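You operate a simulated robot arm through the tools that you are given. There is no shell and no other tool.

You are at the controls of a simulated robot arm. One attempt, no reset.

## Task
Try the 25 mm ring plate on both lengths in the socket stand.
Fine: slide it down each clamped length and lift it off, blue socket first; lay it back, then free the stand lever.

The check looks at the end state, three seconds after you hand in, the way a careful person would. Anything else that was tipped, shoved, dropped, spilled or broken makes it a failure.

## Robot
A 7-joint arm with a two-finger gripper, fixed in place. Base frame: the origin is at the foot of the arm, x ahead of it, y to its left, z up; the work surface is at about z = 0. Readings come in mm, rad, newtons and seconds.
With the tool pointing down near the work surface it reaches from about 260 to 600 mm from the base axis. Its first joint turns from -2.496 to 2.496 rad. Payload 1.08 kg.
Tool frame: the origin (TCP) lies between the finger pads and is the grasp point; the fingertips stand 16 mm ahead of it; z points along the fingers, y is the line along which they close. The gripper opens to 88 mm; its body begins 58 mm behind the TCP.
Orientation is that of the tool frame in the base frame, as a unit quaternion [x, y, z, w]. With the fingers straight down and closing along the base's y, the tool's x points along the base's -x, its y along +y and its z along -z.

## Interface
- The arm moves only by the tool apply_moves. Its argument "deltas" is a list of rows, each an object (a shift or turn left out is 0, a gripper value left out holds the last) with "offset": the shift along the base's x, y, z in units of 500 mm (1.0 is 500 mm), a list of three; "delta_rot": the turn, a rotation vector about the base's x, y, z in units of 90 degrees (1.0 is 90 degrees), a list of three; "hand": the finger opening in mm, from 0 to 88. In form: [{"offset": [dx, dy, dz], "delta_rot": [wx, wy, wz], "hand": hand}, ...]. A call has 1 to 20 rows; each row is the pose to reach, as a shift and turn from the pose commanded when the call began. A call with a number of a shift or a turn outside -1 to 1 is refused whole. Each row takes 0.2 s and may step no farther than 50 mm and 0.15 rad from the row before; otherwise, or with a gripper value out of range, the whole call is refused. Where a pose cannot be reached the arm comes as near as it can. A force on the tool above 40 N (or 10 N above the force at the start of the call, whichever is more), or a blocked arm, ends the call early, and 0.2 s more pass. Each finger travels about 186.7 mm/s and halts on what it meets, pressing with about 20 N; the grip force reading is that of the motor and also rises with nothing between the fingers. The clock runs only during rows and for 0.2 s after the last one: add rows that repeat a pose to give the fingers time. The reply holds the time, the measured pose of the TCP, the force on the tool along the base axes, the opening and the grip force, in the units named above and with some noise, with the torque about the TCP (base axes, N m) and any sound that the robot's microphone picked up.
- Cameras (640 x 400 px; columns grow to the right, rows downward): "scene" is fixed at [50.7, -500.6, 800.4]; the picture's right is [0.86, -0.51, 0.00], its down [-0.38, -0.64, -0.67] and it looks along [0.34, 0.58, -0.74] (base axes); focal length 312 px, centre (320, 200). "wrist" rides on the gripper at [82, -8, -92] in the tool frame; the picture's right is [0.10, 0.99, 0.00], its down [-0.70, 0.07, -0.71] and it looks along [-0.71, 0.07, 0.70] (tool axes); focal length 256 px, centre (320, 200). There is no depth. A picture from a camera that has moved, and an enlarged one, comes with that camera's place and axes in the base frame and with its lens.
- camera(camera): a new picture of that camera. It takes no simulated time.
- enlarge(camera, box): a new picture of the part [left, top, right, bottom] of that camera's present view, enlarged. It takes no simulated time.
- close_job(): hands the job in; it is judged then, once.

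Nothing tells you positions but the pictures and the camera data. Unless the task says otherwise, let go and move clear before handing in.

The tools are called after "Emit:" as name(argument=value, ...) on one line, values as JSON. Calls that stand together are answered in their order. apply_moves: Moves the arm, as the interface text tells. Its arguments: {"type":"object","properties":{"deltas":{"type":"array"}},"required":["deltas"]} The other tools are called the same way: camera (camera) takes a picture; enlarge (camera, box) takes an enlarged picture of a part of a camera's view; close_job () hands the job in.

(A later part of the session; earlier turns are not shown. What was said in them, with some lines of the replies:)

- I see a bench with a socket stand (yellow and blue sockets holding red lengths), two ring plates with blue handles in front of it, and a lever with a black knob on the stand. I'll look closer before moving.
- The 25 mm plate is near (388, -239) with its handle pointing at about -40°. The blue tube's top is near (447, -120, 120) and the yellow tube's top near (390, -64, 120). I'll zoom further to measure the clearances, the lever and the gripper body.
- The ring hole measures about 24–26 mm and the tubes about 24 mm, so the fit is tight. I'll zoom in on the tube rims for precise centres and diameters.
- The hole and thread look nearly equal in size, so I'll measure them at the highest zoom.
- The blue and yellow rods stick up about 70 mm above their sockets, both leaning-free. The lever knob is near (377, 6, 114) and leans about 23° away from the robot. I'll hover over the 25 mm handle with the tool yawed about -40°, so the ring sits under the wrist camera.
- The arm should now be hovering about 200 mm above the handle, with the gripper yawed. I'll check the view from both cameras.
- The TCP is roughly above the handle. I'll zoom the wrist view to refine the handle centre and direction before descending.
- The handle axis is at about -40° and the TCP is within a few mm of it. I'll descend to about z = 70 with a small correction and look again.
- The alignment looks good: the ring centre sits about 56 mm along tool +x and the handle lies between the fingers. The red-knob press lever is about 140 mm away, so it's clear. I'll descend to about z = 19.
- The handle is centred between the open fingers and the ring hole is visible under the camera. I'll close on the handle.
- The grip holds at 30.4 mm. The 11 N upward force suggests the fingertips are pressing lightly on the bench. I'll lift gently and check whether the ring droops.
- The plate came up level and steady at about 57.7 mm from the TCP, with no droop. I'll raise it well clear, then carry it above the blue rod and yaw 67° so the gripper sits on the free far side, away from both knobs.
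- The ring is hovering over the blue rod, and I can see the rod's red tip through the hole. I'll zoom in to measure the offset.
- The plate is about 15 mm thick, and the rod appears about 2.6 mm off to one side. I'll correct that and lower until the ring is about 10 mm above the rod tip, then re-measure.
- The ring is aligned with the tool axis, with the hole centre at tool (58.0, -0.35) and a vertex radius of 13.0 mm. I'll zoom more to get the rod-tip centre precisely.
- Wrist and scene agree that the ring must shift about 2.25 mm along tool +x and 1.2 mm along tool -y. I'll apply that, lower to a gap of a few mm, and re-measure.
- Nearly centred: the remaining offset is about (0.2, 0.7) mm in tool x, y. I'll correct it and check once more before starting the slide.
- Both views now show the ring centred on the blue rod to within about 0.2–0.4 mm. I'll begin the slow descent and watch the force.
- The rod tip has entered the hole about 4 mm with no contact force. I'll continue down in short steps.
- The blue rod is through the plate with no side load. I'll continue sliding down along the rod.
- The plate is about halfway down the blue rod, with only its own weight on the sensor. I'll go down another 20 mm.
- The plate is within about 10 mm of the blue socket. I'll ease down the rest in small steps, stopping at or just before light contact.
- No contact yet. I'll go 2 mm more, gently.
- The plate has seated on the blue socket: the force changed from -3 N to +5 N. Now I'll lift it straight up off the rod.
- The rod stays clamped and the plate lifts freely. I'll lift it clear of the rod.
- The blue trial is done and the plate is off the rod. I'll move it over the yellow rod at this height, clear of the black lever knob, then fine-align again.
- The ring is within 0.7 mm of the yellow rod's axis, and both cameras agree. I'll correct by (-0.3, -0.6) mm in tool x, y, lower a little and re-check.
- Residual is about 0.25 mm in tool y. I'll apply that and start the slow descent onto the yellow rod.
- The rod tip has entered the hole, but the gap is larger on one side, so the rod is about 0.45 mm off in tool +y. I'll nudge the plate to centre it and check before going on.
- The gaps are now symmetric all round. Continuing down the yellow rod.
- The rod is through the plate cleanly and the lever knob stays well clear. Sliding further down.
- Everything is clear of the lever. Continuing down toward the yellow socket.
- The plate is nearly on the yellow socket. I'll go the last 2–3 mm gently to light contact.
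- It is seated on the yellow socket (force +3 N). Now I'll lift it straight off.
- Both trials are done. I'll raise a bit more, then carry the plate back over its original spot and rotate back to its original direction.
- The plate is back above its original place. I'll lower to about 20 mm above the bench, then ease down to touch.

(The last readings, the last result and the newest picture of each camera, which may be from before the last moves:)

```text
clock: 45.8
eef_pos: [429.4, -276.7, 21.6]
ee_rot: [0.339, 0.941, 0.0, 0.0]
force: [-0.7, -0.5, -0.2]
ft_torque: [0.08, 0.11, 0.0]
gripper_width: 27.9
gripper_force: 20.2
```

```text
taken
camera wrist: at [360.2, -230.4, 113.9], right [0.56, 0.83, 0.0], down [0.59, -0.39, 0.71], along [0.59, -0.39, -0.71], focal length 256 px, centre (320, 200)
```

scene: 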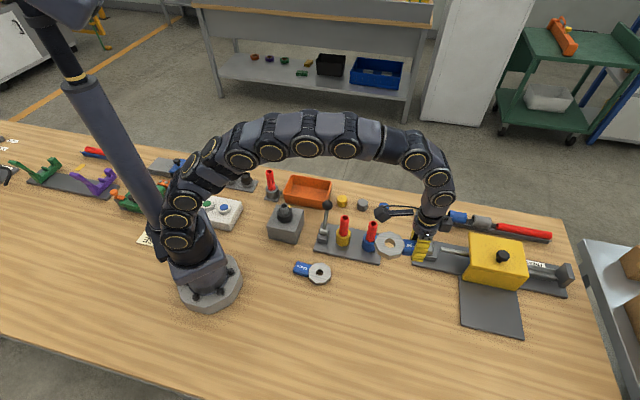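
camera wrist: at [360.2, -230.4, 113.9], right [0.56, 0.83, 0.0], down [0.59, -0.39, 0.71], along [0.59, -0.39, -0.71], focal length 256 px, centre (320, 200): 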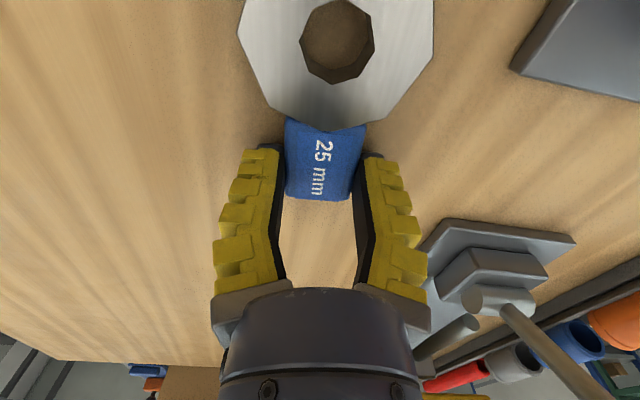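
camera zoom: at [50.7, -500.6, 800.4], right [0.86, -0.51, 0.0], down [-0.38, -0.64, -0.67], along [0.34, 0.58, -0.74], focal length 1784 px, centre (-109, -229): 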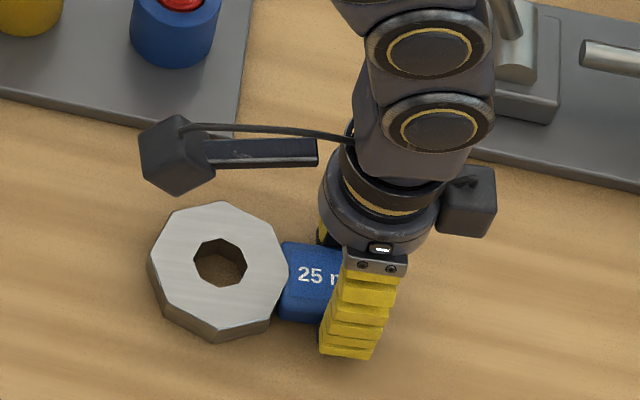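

The plate has touched the bench, with its weight now taken by the table. I'll settle it 0.5 mm more and open the fingers gently.

Emit:
apply_moves(deltas=[{"offset": [0, 0, -0.001], "hand": 10}, {"offset": [0, 0, -0.001], "hand": 30}, {"offset": [0, 0, -0.001], "hand": 45}, {"offset": [0, 0, -0.001], "hand": 60}, {"offset": [0, 0, -0.001], "hand": 70}, {"offset": [0, 0, -0.001], "hand": 70}])

Emit:
camera(camera="wrist")

Emit:
enlarge(camera="scene", box=[350, 240, 440, 310])

```text
clock: 47.2
eef_pos: [429.8, -277.3, 21.4]
ee_rot: [0.339, 0.941, 0.0, 0.0]
force: [-0.1, 0.9, 1.1]
ft_torque: [-0.04, -0.02, 0.02]
gripper_width: 72.9
gripper_force: 2.2
```

```text
taken
camera wrist: at [360.0, -230.6, 113.3], right [0.56, 0.83, 0.0], down [0.59, -0.39, 0.71], along [0.59, -0.39, -0.7], focal length 256 px, centre (320, 200)
```

wrist: 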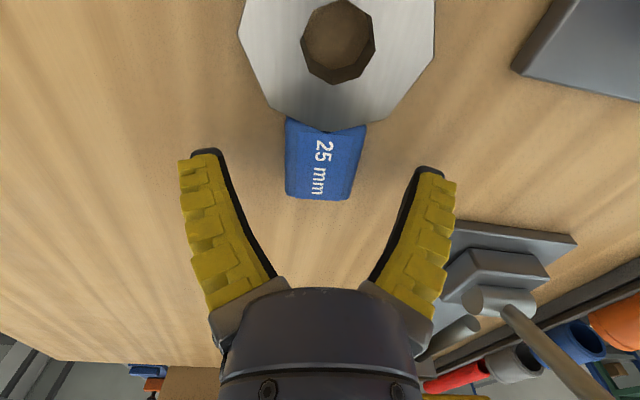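

```text
5.71 times, centred on (395, 275) of scene
camera zoom: at [50.7, -500.6, 800.4], right [0.86, -0.51, 0.0], down [-0.38, -0.64, -0.67], along [0.34, 0.58, -0.74], focal length 1784 px, centre (-109, -229)
```

zoom: 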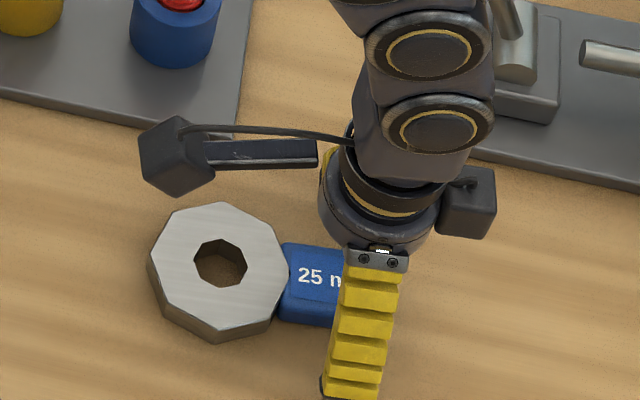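

The plate is back in its original spot and released. Next I'll rise straight up, travel at a safe height to the far side of the black-knob lever with fingers closed, and get ready to push it toward the robot.

Emit:
apply_moves(deltas=[{"offset": [0, 0, 0.02], "hand": 70}, {"offset": [0, 0, 0.08]}, {"offset": [0, 0, 0.15]}, {"offset": [0, 0, 0.22]}, {"offset": [0, 0, 0.29]}, {"offset": [0, 0, 0.36]}, {"offset": [0, 0, 0.415]}, {"offset": [-0.0033, 0.0525, 0.415], "delta_rot": [0, 0, 0.0778], "hand": 40}, {"offset": [-0.0067, 0.1049, 0.415], "delta_rot": [0, 0, 0.1556], "hand": 20}, {"offset": [-0.01, 0.1574, 0.415], "delta_rot": [0, 0, 0.2333], "hand": 4}, {"offset": [-0.0133, 0.2099, 0.415], "delta_rot": [0, 0, 0.3111]}, {"offset": [-0.0167, 0.2623, 0.415], "delta_rot": [0, 0, 0.3889]}, {"offset": [-0.02, 0.3148, 0.415], "delta_rot": [0, 0, 0.4667]}, {"offset": [-0.0233, 0.3673, 0.415], "delta_rot": [0, 0, 0.5444]}, {"offset": [-0.0267, 0.4197, 0.415], "delta_rot": [0, 0, 0.6222]}, {"offset": [-0.03, 0.4722, 0.415], "delta_rot": [0, 0, 0.7]}, {"offset": [-0.0333, 0.5247, 0.415], "delta_rot": [0, 0, 0.7778]}, {"offset": [-0.0367, 0.5771, 0.415], "delta_rot": [0, 0, 0.8556]}, {"offset": [-0.04, 0.6296, 0.415], "delta_rot": [0, 0, 0.9333]}, {"offset": [-0.04, 0.6296, 0.415], "delta_rot": [0, 0, 0.9333]}])

Emit:
camera(camera="wrist")

Emit:
camera(camera="scene")

Emit:
enlarge(camera="scene", box=[260, 110, 420, 260])

Emit:
enlarge(camera="scene", box=[350, 250, 430, 310])

```text
clock: 51.4
eef_pos: [410.2, 38.1, 230.5]
ee_rot: [-0.378, 0.926, 0.0, 0.0]
force: [0.3, 0.0, 0.6]
ft_torque: [0.01, 0.01, 0.04]
gripper_width: 9.3
gripper_force: 4.1
```

```text
taken
camera wrist: at [356.0, -25.5, 321.6], right [-0.77, 0.64, 0.0], down [0.45, 0.54, 0.71], along [0.45, 0.55, -0.7], focal length 256 px, centre (320, 200)
```

wrist: 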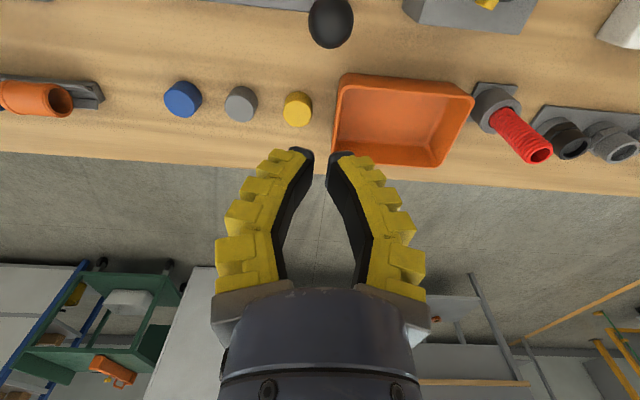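

```text
taken
```

scene: 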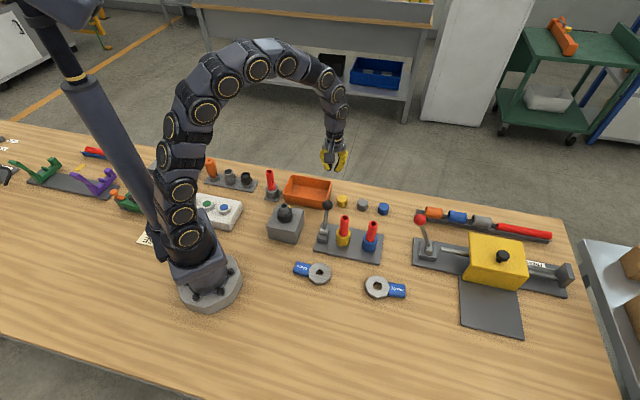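

```text
2.67 times, centred on (340, 185) of scene
camera zoom: at [50.7, -500.6, 800.4], right [0.86, -0.51, 0.0], down [-0.38, -0.64, -0.67], along [0.34, 0.58, -0.74], focal length 832 px, centre (267, 240)
```

zoom: 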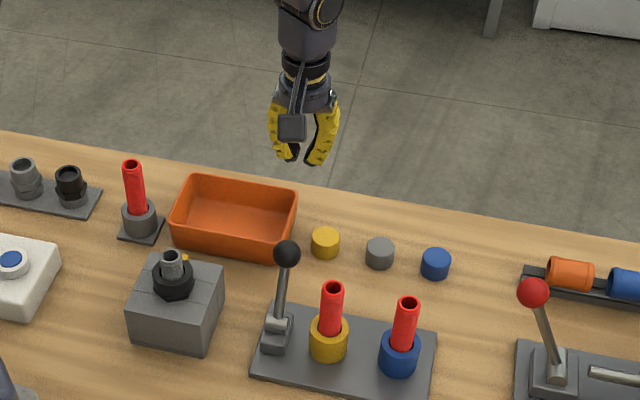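

```text
6.67 times, centred on (390, 280) of scene
camera zoom: at [50.7, -500.6, 800.4], right [0.86, -0.51, 0.0], down [-0.38, -0.64, -0.67], along [0.34, 0.58, -0.74], focal length 2081 px, centre (-147, -333)
```

zoom: 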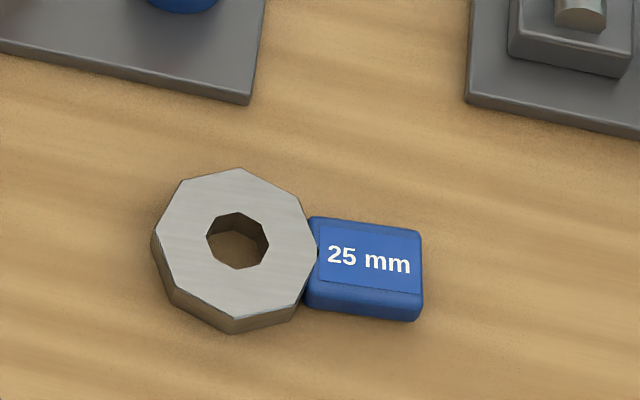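

The plate is lying flat where it started, and the fingers are closed about 44 mm behind the knob, lined up with the lever's swing plane. I'll lower to knob height.

Emit:
apply_moves(deltas=[{"offset": [0, 0, -0.05], "hand": 0}, {"offset": [0, 0, -0.1]}, {"offset": [0, 0, -0.15]}, {"offset": [0, 0, -0.2]}, {"offset": [0, 0, -0.234]}, {"offset": [0, 0, -0.234]}])

Emit:
camera(camera="wrist")

Emit:
enlarge(camera="scene", box=[280, 150, 390, 250])

```text
clock: 52.8
eef_pos: [410.5, 37.3, 112.2]
ee_rot: [-0.377, 0.926, 0.001, 0.001]
force: [0.2, -0.3, 0.1]
ft_torque: [-0.03, 0.0, 0.02]
gripper_width: 0.0
gripper_force: 19.9
```

```text
taken
camera wrist: at [355.7, -25.9, 203.8], right [-0.77, 0.64, 0.0], down [0.45, 0.54, 0.71], along [0.45, 0.54, -0.7], focal length 256 px, centre (320, 200)
```

wrist: 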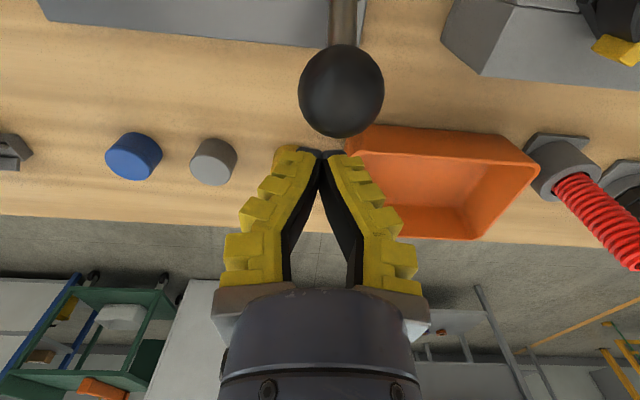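

```text
4.00 times, centred on (335, 200) of scene
camera zoom: at [50.7, -500.6, 800.4], right [0.86, -0.51, 0.0], down [-0.38, -0.64, -0.67], along [0.34, 0.58, -0.74], focal length 1249 px, centre (260, 200)
```

zoom: 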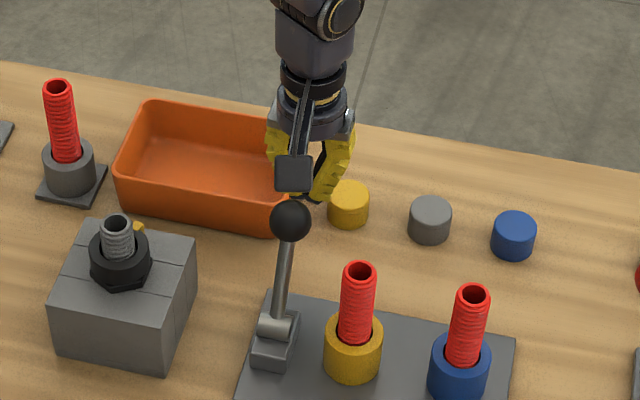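

The knob is 46 mm ahead and 3 mm to one side of the TCP. I'll correct sideways and begin pushing toward the robot along the swing plane.

Emit:
apply_moves(deltas=[{"offset": [-0.0113, -0.0029, 0], "hand": 0}, {"offset": [-0.0183, -0.0099, 0]}, {"offset": [-0.0254, -0.017, 0]}, {"offset": [-0.0325, -0.0241, 0]}, {"offset": [-0.0396, -0.0312, 0]}, {"offset": [-0.0466, -0.0382, 0]}])

Emit:
camera(camera="wrist")

Emit:
enlarge(camera="scene", box=[280, 150, 390, 250])

```text
clock: 54.2
eef_pos: [386.2, 18.2, 112.1]
ee_rot: [-0.377, 0.926, 0.0, 0.0]
force: [-0.1, 0.0, 0.1]
ft_torque: [-0.02, 0.02, -0.04]
gripper_width: 0.1
gripper_force: 22.4
```

```text
taken
camera wrist: at [332.1, -44.5, 203.7], right [-0.77, 0.64, 0.0], down [0.45, 0.54, 0.71], along [0.45, 0.54, -0.71], focal length 256 px, centre (320, 200)
```

wrist: 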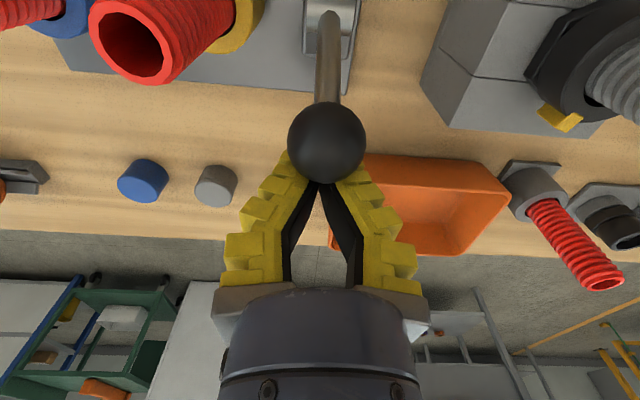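

```text
4.00 times, centred on (335, 200) of scene
camera zoom: at [50.7, -500.6, 800.4], right [0.86, -0.51, 0.0], down [-0.38, -0.64, -0.67], along [0.34, 0.58, -0.74], focal length 1249 px, centre (260, 200)
```

zoom: 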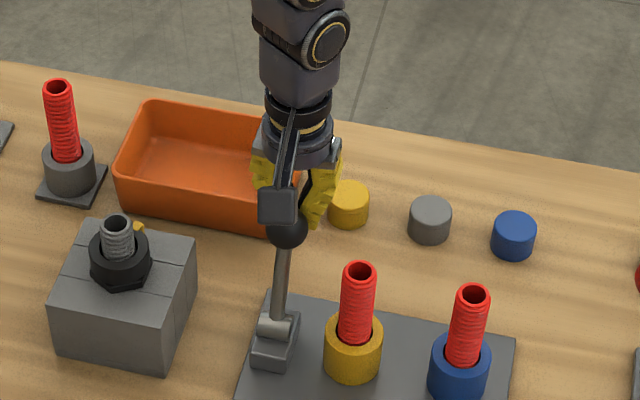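

Contact made: the knob has moved about 9 mm with almost no resistance. I'll keep pushing through vertical.

Emit:
apply_moves(deltas=[{"offset": [-0.0071, -0.0071, 0], "hand": 0}, {"offset": [-0.0141, -0.0141, 0]}, {"offset": [-0.0212, -0.0212, 0]}, {"offset": [-0.0283, -0.0283, 0]}, {"offset": [-0.0354, -0.0354, 0]}, {"offset": [-0.0424, -0.0424, 0]}])

Emit:
camera(camera="wrist")

Emit:
enlarge(camera="scene", box=[270, 160, 380, 260])

```text
clock: 55.6
eef_pos: [364.8, -2.6, 111.9]
ee_rot: [-0.376, 0.926, 0.0, 0.0]
force: [0.7, 0.3, 1.0]
ft_torque: [0.0, 0.01, 0.03]
gripper_width: 0.0
gripper_force: 22.0
```

```text
taken
camera wrist: at [311.0, -64.9, 203.5], right [-0.77, 0.64, 0.0], down [0.45, 0.54, 0.71], along [0.45, 0.54, -0.7], focal length 256 px, centre (320, 200)
```

wrist: 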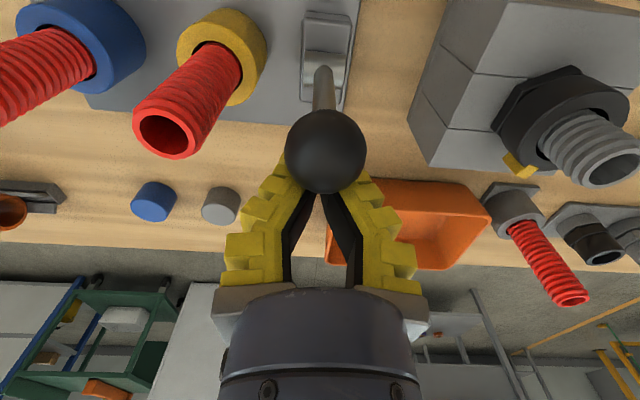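

```text
4.00 times, centred on (325, 210) of scene
camera zoom: at [50.7, -500.6, 800.4], right [0.86, -0.51, 0.0], down [-0.38, -0.64, -0.67], along [0.34, 0.58, -0.74], focal length 1249 px, centre (300, 160)
```

zoom: 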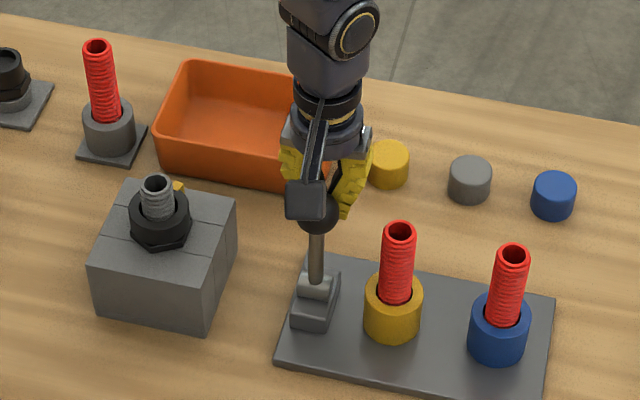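

The lever is about vertical now and moves freely. I'll push on past vertical toward the robot side.

Emit:
apply_moves(deltas=[{"offset": [-0.0057, -0.0057, 0], "hand": 0}, {"offset": [-0.0113, -0.0113, 0]}, {"offset": [-0.017, -0.017, 0]}, {"offset": [-0.0226, -0.0226, 0]}, {"offset": [-0.0283, -0.0283, 0]}, {"offset": [-0.0339, -0.0339, 0]}])

Emit:
camera(camera="wrist")

Emit:
enlarge(camera="scene", box=[270, 160, 380, 260])

```text
clock: 57.0
eef_pos: [348.6, -20.0, 111.8]
ee_rot: [-0.377, 0.926, 0.0, 0.0]
force: [0.9, 0.6, -0.4]
ft_torque: [0.01, 0.0, -0.01]
gripper_width: 0.1
gripper_force: 21.7
```

```text
taken
camera wrist: at [294.5, -81.9, 204.0], right [-0.77, 0.64, 0.0], down [0.45, 0.54, 0.71], along [0.45, 0.54, -0.7], focal length 256 px, centre (320, 200)
```

wrist: 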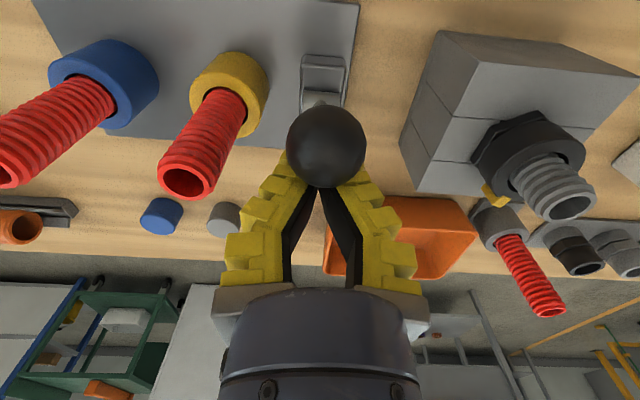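

```text
4.00 times, centred on (325, 210) of scene
camera zoom: at [50.7, -500.6, 800.4], right [0.86, -0.51, 0.0], down [-0.38, -0.64, -0.67], along [0.34, 0.58, -0.74], focal length 1249 px, centre (300, 160)
```

zoom: 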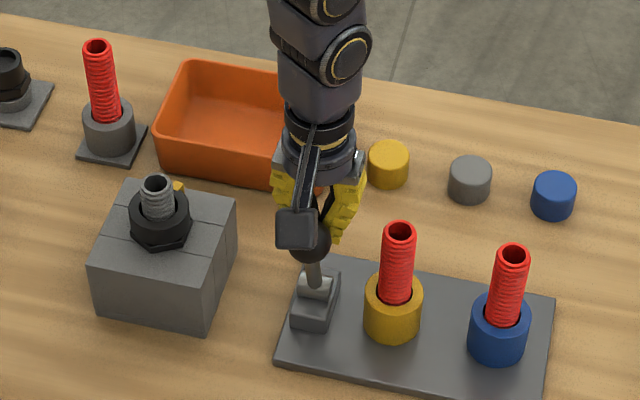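

The lever is now about 17° past vertical, with still no stop. I'll continue in smaller steps to find its end.

Emit:
apply_moves(deltas=[{"offset": [-0.0042, -0.0042, 0], "hand": 0}, {"offset": [-0.0085, -0.0085, 0]}, {"offset": [-0.0127, -0.0127, 0]}, {"offset": [-0.017, -0.017, 0]}])

Emit:
camera(camera="wrist")

Emit:
enlarge(camera="scene", box=[270, 170, 380, 270])

```text
clock: 58.0
eef_pos: [339.9, -27.2, 112.9]
ee_rot: [-0.377, 0.926, -0.001, 0.0]
force: [0.6, -0.6, -0.5]
ft_torque: [0.0, -0.02, 0.0]
gripper_width: 0.0
gripper_force: 22.4
```

```text
taken
camera wrist: at [285.9, -90.5, 204.1], right [-0.77, 0.64, 0.0], down [0.45, 0.54, 0.71], along [0.45, 0.55, -0.7], focal length 256 px, centre (320, 200)
```

wrist: 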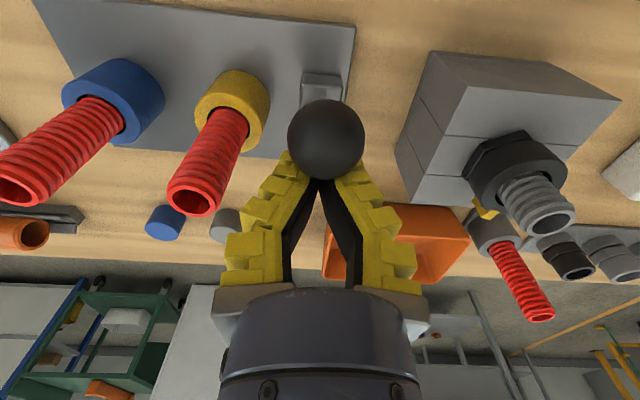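

```text
4.00 times, centred on (325, 220) of scene
camera zoom: at [50.7, -500.6, 800.4], right [0.86, -0.51, 0.0], down [-0.38, -0.64, -0.67], along [0.34, 0.58, -0.74], focal length 1249 px, centre (300, 120)
```

zoom: 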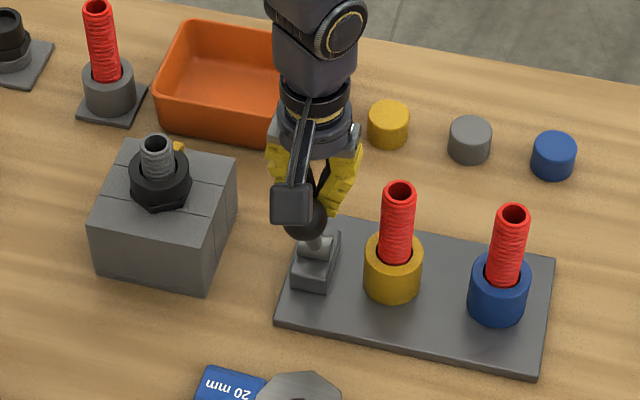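

Still moving freely at about 27° past vertical. I'll keep going, easing the tool down slightly to follow the knob's arc.

Emit:
apply_moves(deltas=[{"offset": [-0.0042, -0.0042, -0.003], "hand": 0}, {"offset": [-0.0085, -0.0085, -0.006]}, {"offset": [-0.0127, -0.0127, -0.009]}, {"offset": [-0.017, -0.017, -0.012]}])

Emit:
camera(camera="wrist")

Emit:
enlarge(camera="scene", box=[270, 170, 380, 270])

```text
clock: 59.0
eef_pos: [335.0, -35.7, 106.7]
ee_rot: [-0.377, 0.926, 0.0, 0.006]
force: [19.7, 33.8, 8.4]
ft_torque: [-0.09, 0.15, -0.21]
gripper_width: 6.3
gripper_force: 21.6
```

```text
taken
camera wrist: at [279.1, -97.6, 198.1], right [-0.77, 0.64, -0.01], down [0.44, 0.54, 0.72], along [0.46, 0.55, -0.7], focal length 256 px, centre (320, 200)
```

wrist: 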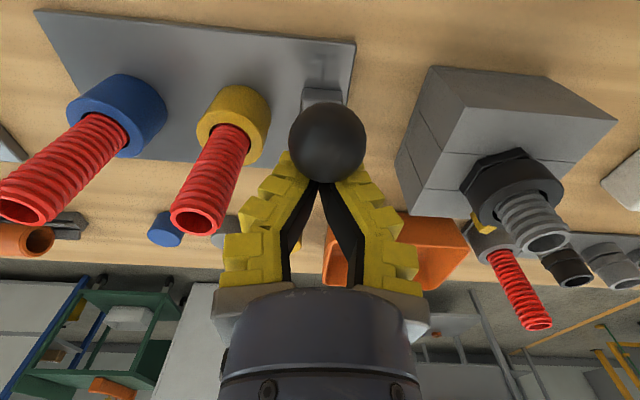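

```text
4.00 times, centred on (325, 220) of scene
camera zoom: at [50.7, -500.6, 800.4], right [0.86, -0.51, 0.0], down [-0.38, -0.64, -0.67], along [0.34, 0.58, -0.74], focal length 1249 px, centre (300, 120)
```

zoom: 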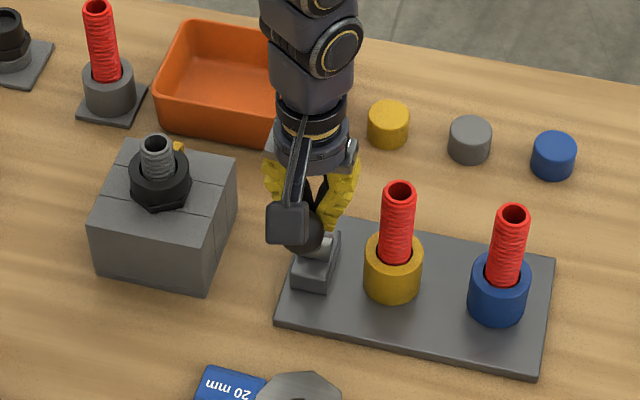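

The lever has reached its end stop, with force rising to about 39 N. The stand itself hasn't shifted. I'll back straight off, then rise clear and look.

Emit:
apply_moves(deltas=[{"offset": [0.0085, 0.0085, 0], "hand": 0}, {"offset": [0.017, 0.017, 0]}, {"offset": [0.034, 0.034, 0]}, {"offset": [0.051, 0.051, 0]}, {"offset": [0.0679, 0.0679, 0]}, {"offset": [0.0679, 0.0679, 0.06]}, {"offset": [0.0679, 0.0679, 0.14]}, {"offset": [0.0679, 0.0679, 0.22]}, {"offset": [0.0679, 0.0679, 0.3]}, {"offset": [0.0679, 0.0679, 0.3]}])

Emit:
camera(camera="wrist")

Emit:
camera(camera="scene")

Emit:
enlarge(camera="scene", box=[260, 170, 430, 310])

```text
clock: 61.2
eef_pos: [364.1, -1.8, 256.4]
ee_rot: [-0.377, 0.926, 0.0, 0.001]
force: [0.3, 0.4, 1.3]
ft_torque: [0.01, 0.01, -0.02]
gripper_width: 0.0
gripper_force: 22.2
```

```text
taken
camera wrist: at [310.3, -64.8, 348.4], right [-0.77, 0.64, 0.0], down [0.45, 0.54, 0.71], along [0.45, 0.55, -0.71], focal length 256 px, centre (320, 200)
```

wrist: 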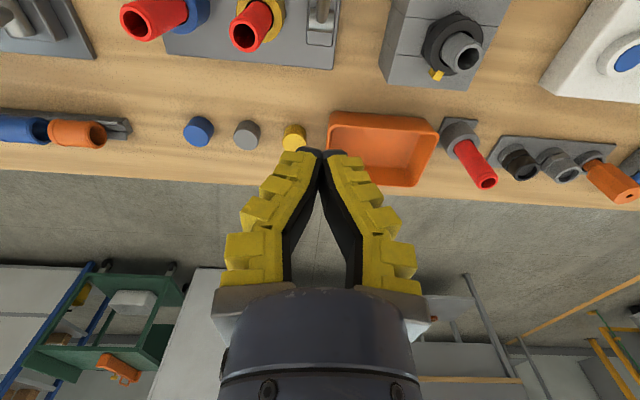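

```text
taken
```

scene: 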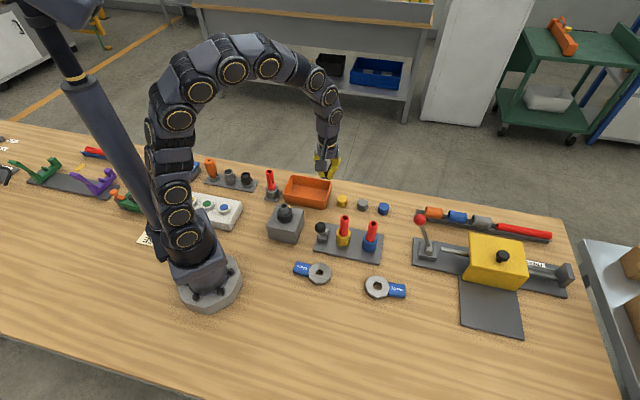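

```text
2.86 times, centred on (345, 240) of scene
camera zoom: at [50.7, -500.6, 800.4], right [0.86, -0.51, 0.0], down [-0.38, -0.64, -0.67], along [0.34, 0.58, -0.74], focal length 892 px, centre (249, 86)
```

zoom: 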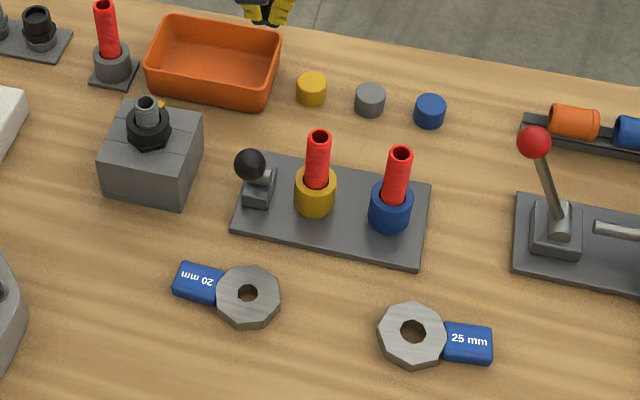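

The lever now leans fully the other way and everything else looks as it was at the start. I'll rise a little more, wait briefly, and confirm the lever stays put.

Emit:
apply_moves(deltas=[{"offset": [0, 0, 0.06], "hand": 0}, {"offset": [0, 0, 0.12], "hand": 30}, {"offset": [0, 0, 0.12]}, {"offset": [0, 0, 0.12]}, {"offset": [0, 0, 0.12]}, {"offset": [0, 0, 0.12]}, {"offset": [0, 0, 0.12]}, {"offset": [0, 0, 0.12]}, {"offset": [0, 0, 0.12]}, {"offset": [0, 0, 0.12]}])

Emit:
enlarge(camera="scene", box=[260, 170, 430, 310])

Emit:
enlarge(camera="scene", box=[300, 200, 390, 265])

```text
clock: 63.4
eef_pos: [365.1, -1.8, 315.1]
ee_rot: [-0.377, 0.926, 0.0, 0.0]
force: [-0.3, -1.3, -0.1]
ft_torque: [0.01, 0.03, -0.01]
gripper_width: 34.7
gripper_force: 3.9
```

```text
2.86 times, centred on (345, 240) of scene
camera zoom: at [50.7, -500.6, 800.4], right [0.86, -0.51, 0.0], down [-0.38, -0.64, -0.67], along [0.34, 0.58, -0.74], focal length 892 px, centre (249, 86)
```

zoom: 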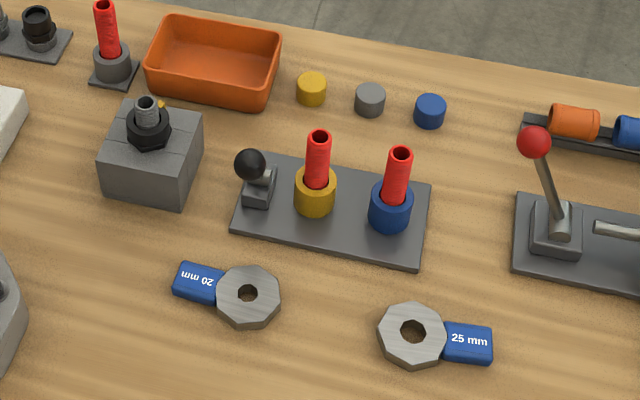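

```text
6.15 times, centred on (345, 232) of scene
camera zoom: at [50.7, -500.6, 800.4], right [0.86, -0.51, 0.0], down [-0.38, -0.64, -0.67], along [0.34, 0.58, -0.74], focal length 1921 px, centre (166, 0)
```

zoom: 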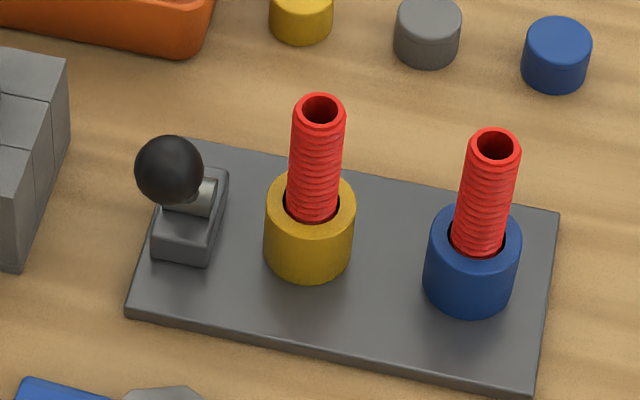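

The lever stays thrown at its free end, both rods still stand in their sockets, and the 25 mm plate lies flat in its original place. Nothing else has moved and the arm is clear, so I'm handing in.

Emit:
close_job()

```text
The job is handed in.
```

The 25 mm ring plate fits both lengths. It slid down the blue-socket length first, then the yellow, seated lightly on each socket and lifted straight off. I've handed the job in, but no result has come back yet.

- **Fit:** Both times the plate went down with no noticeable side load. The only resistance was light contact with the socket top.
- **Plate:** It is lying flat at its original spot and direction.
- **Stand lever:** It was leaning away from the robot. I pushed it through vertical to its end stop on the robot side, about 28° past vertical, and it stayed there. I took that side as "free" from the way the lever is built; nothing on the stand marks it.
- **Force:** The push reached about 39 N when the lever hit its stop. The stand did not shift.
- **Surroundings:** In the last pictures around the stand, nothing else had moved. The arm is clear of everything.
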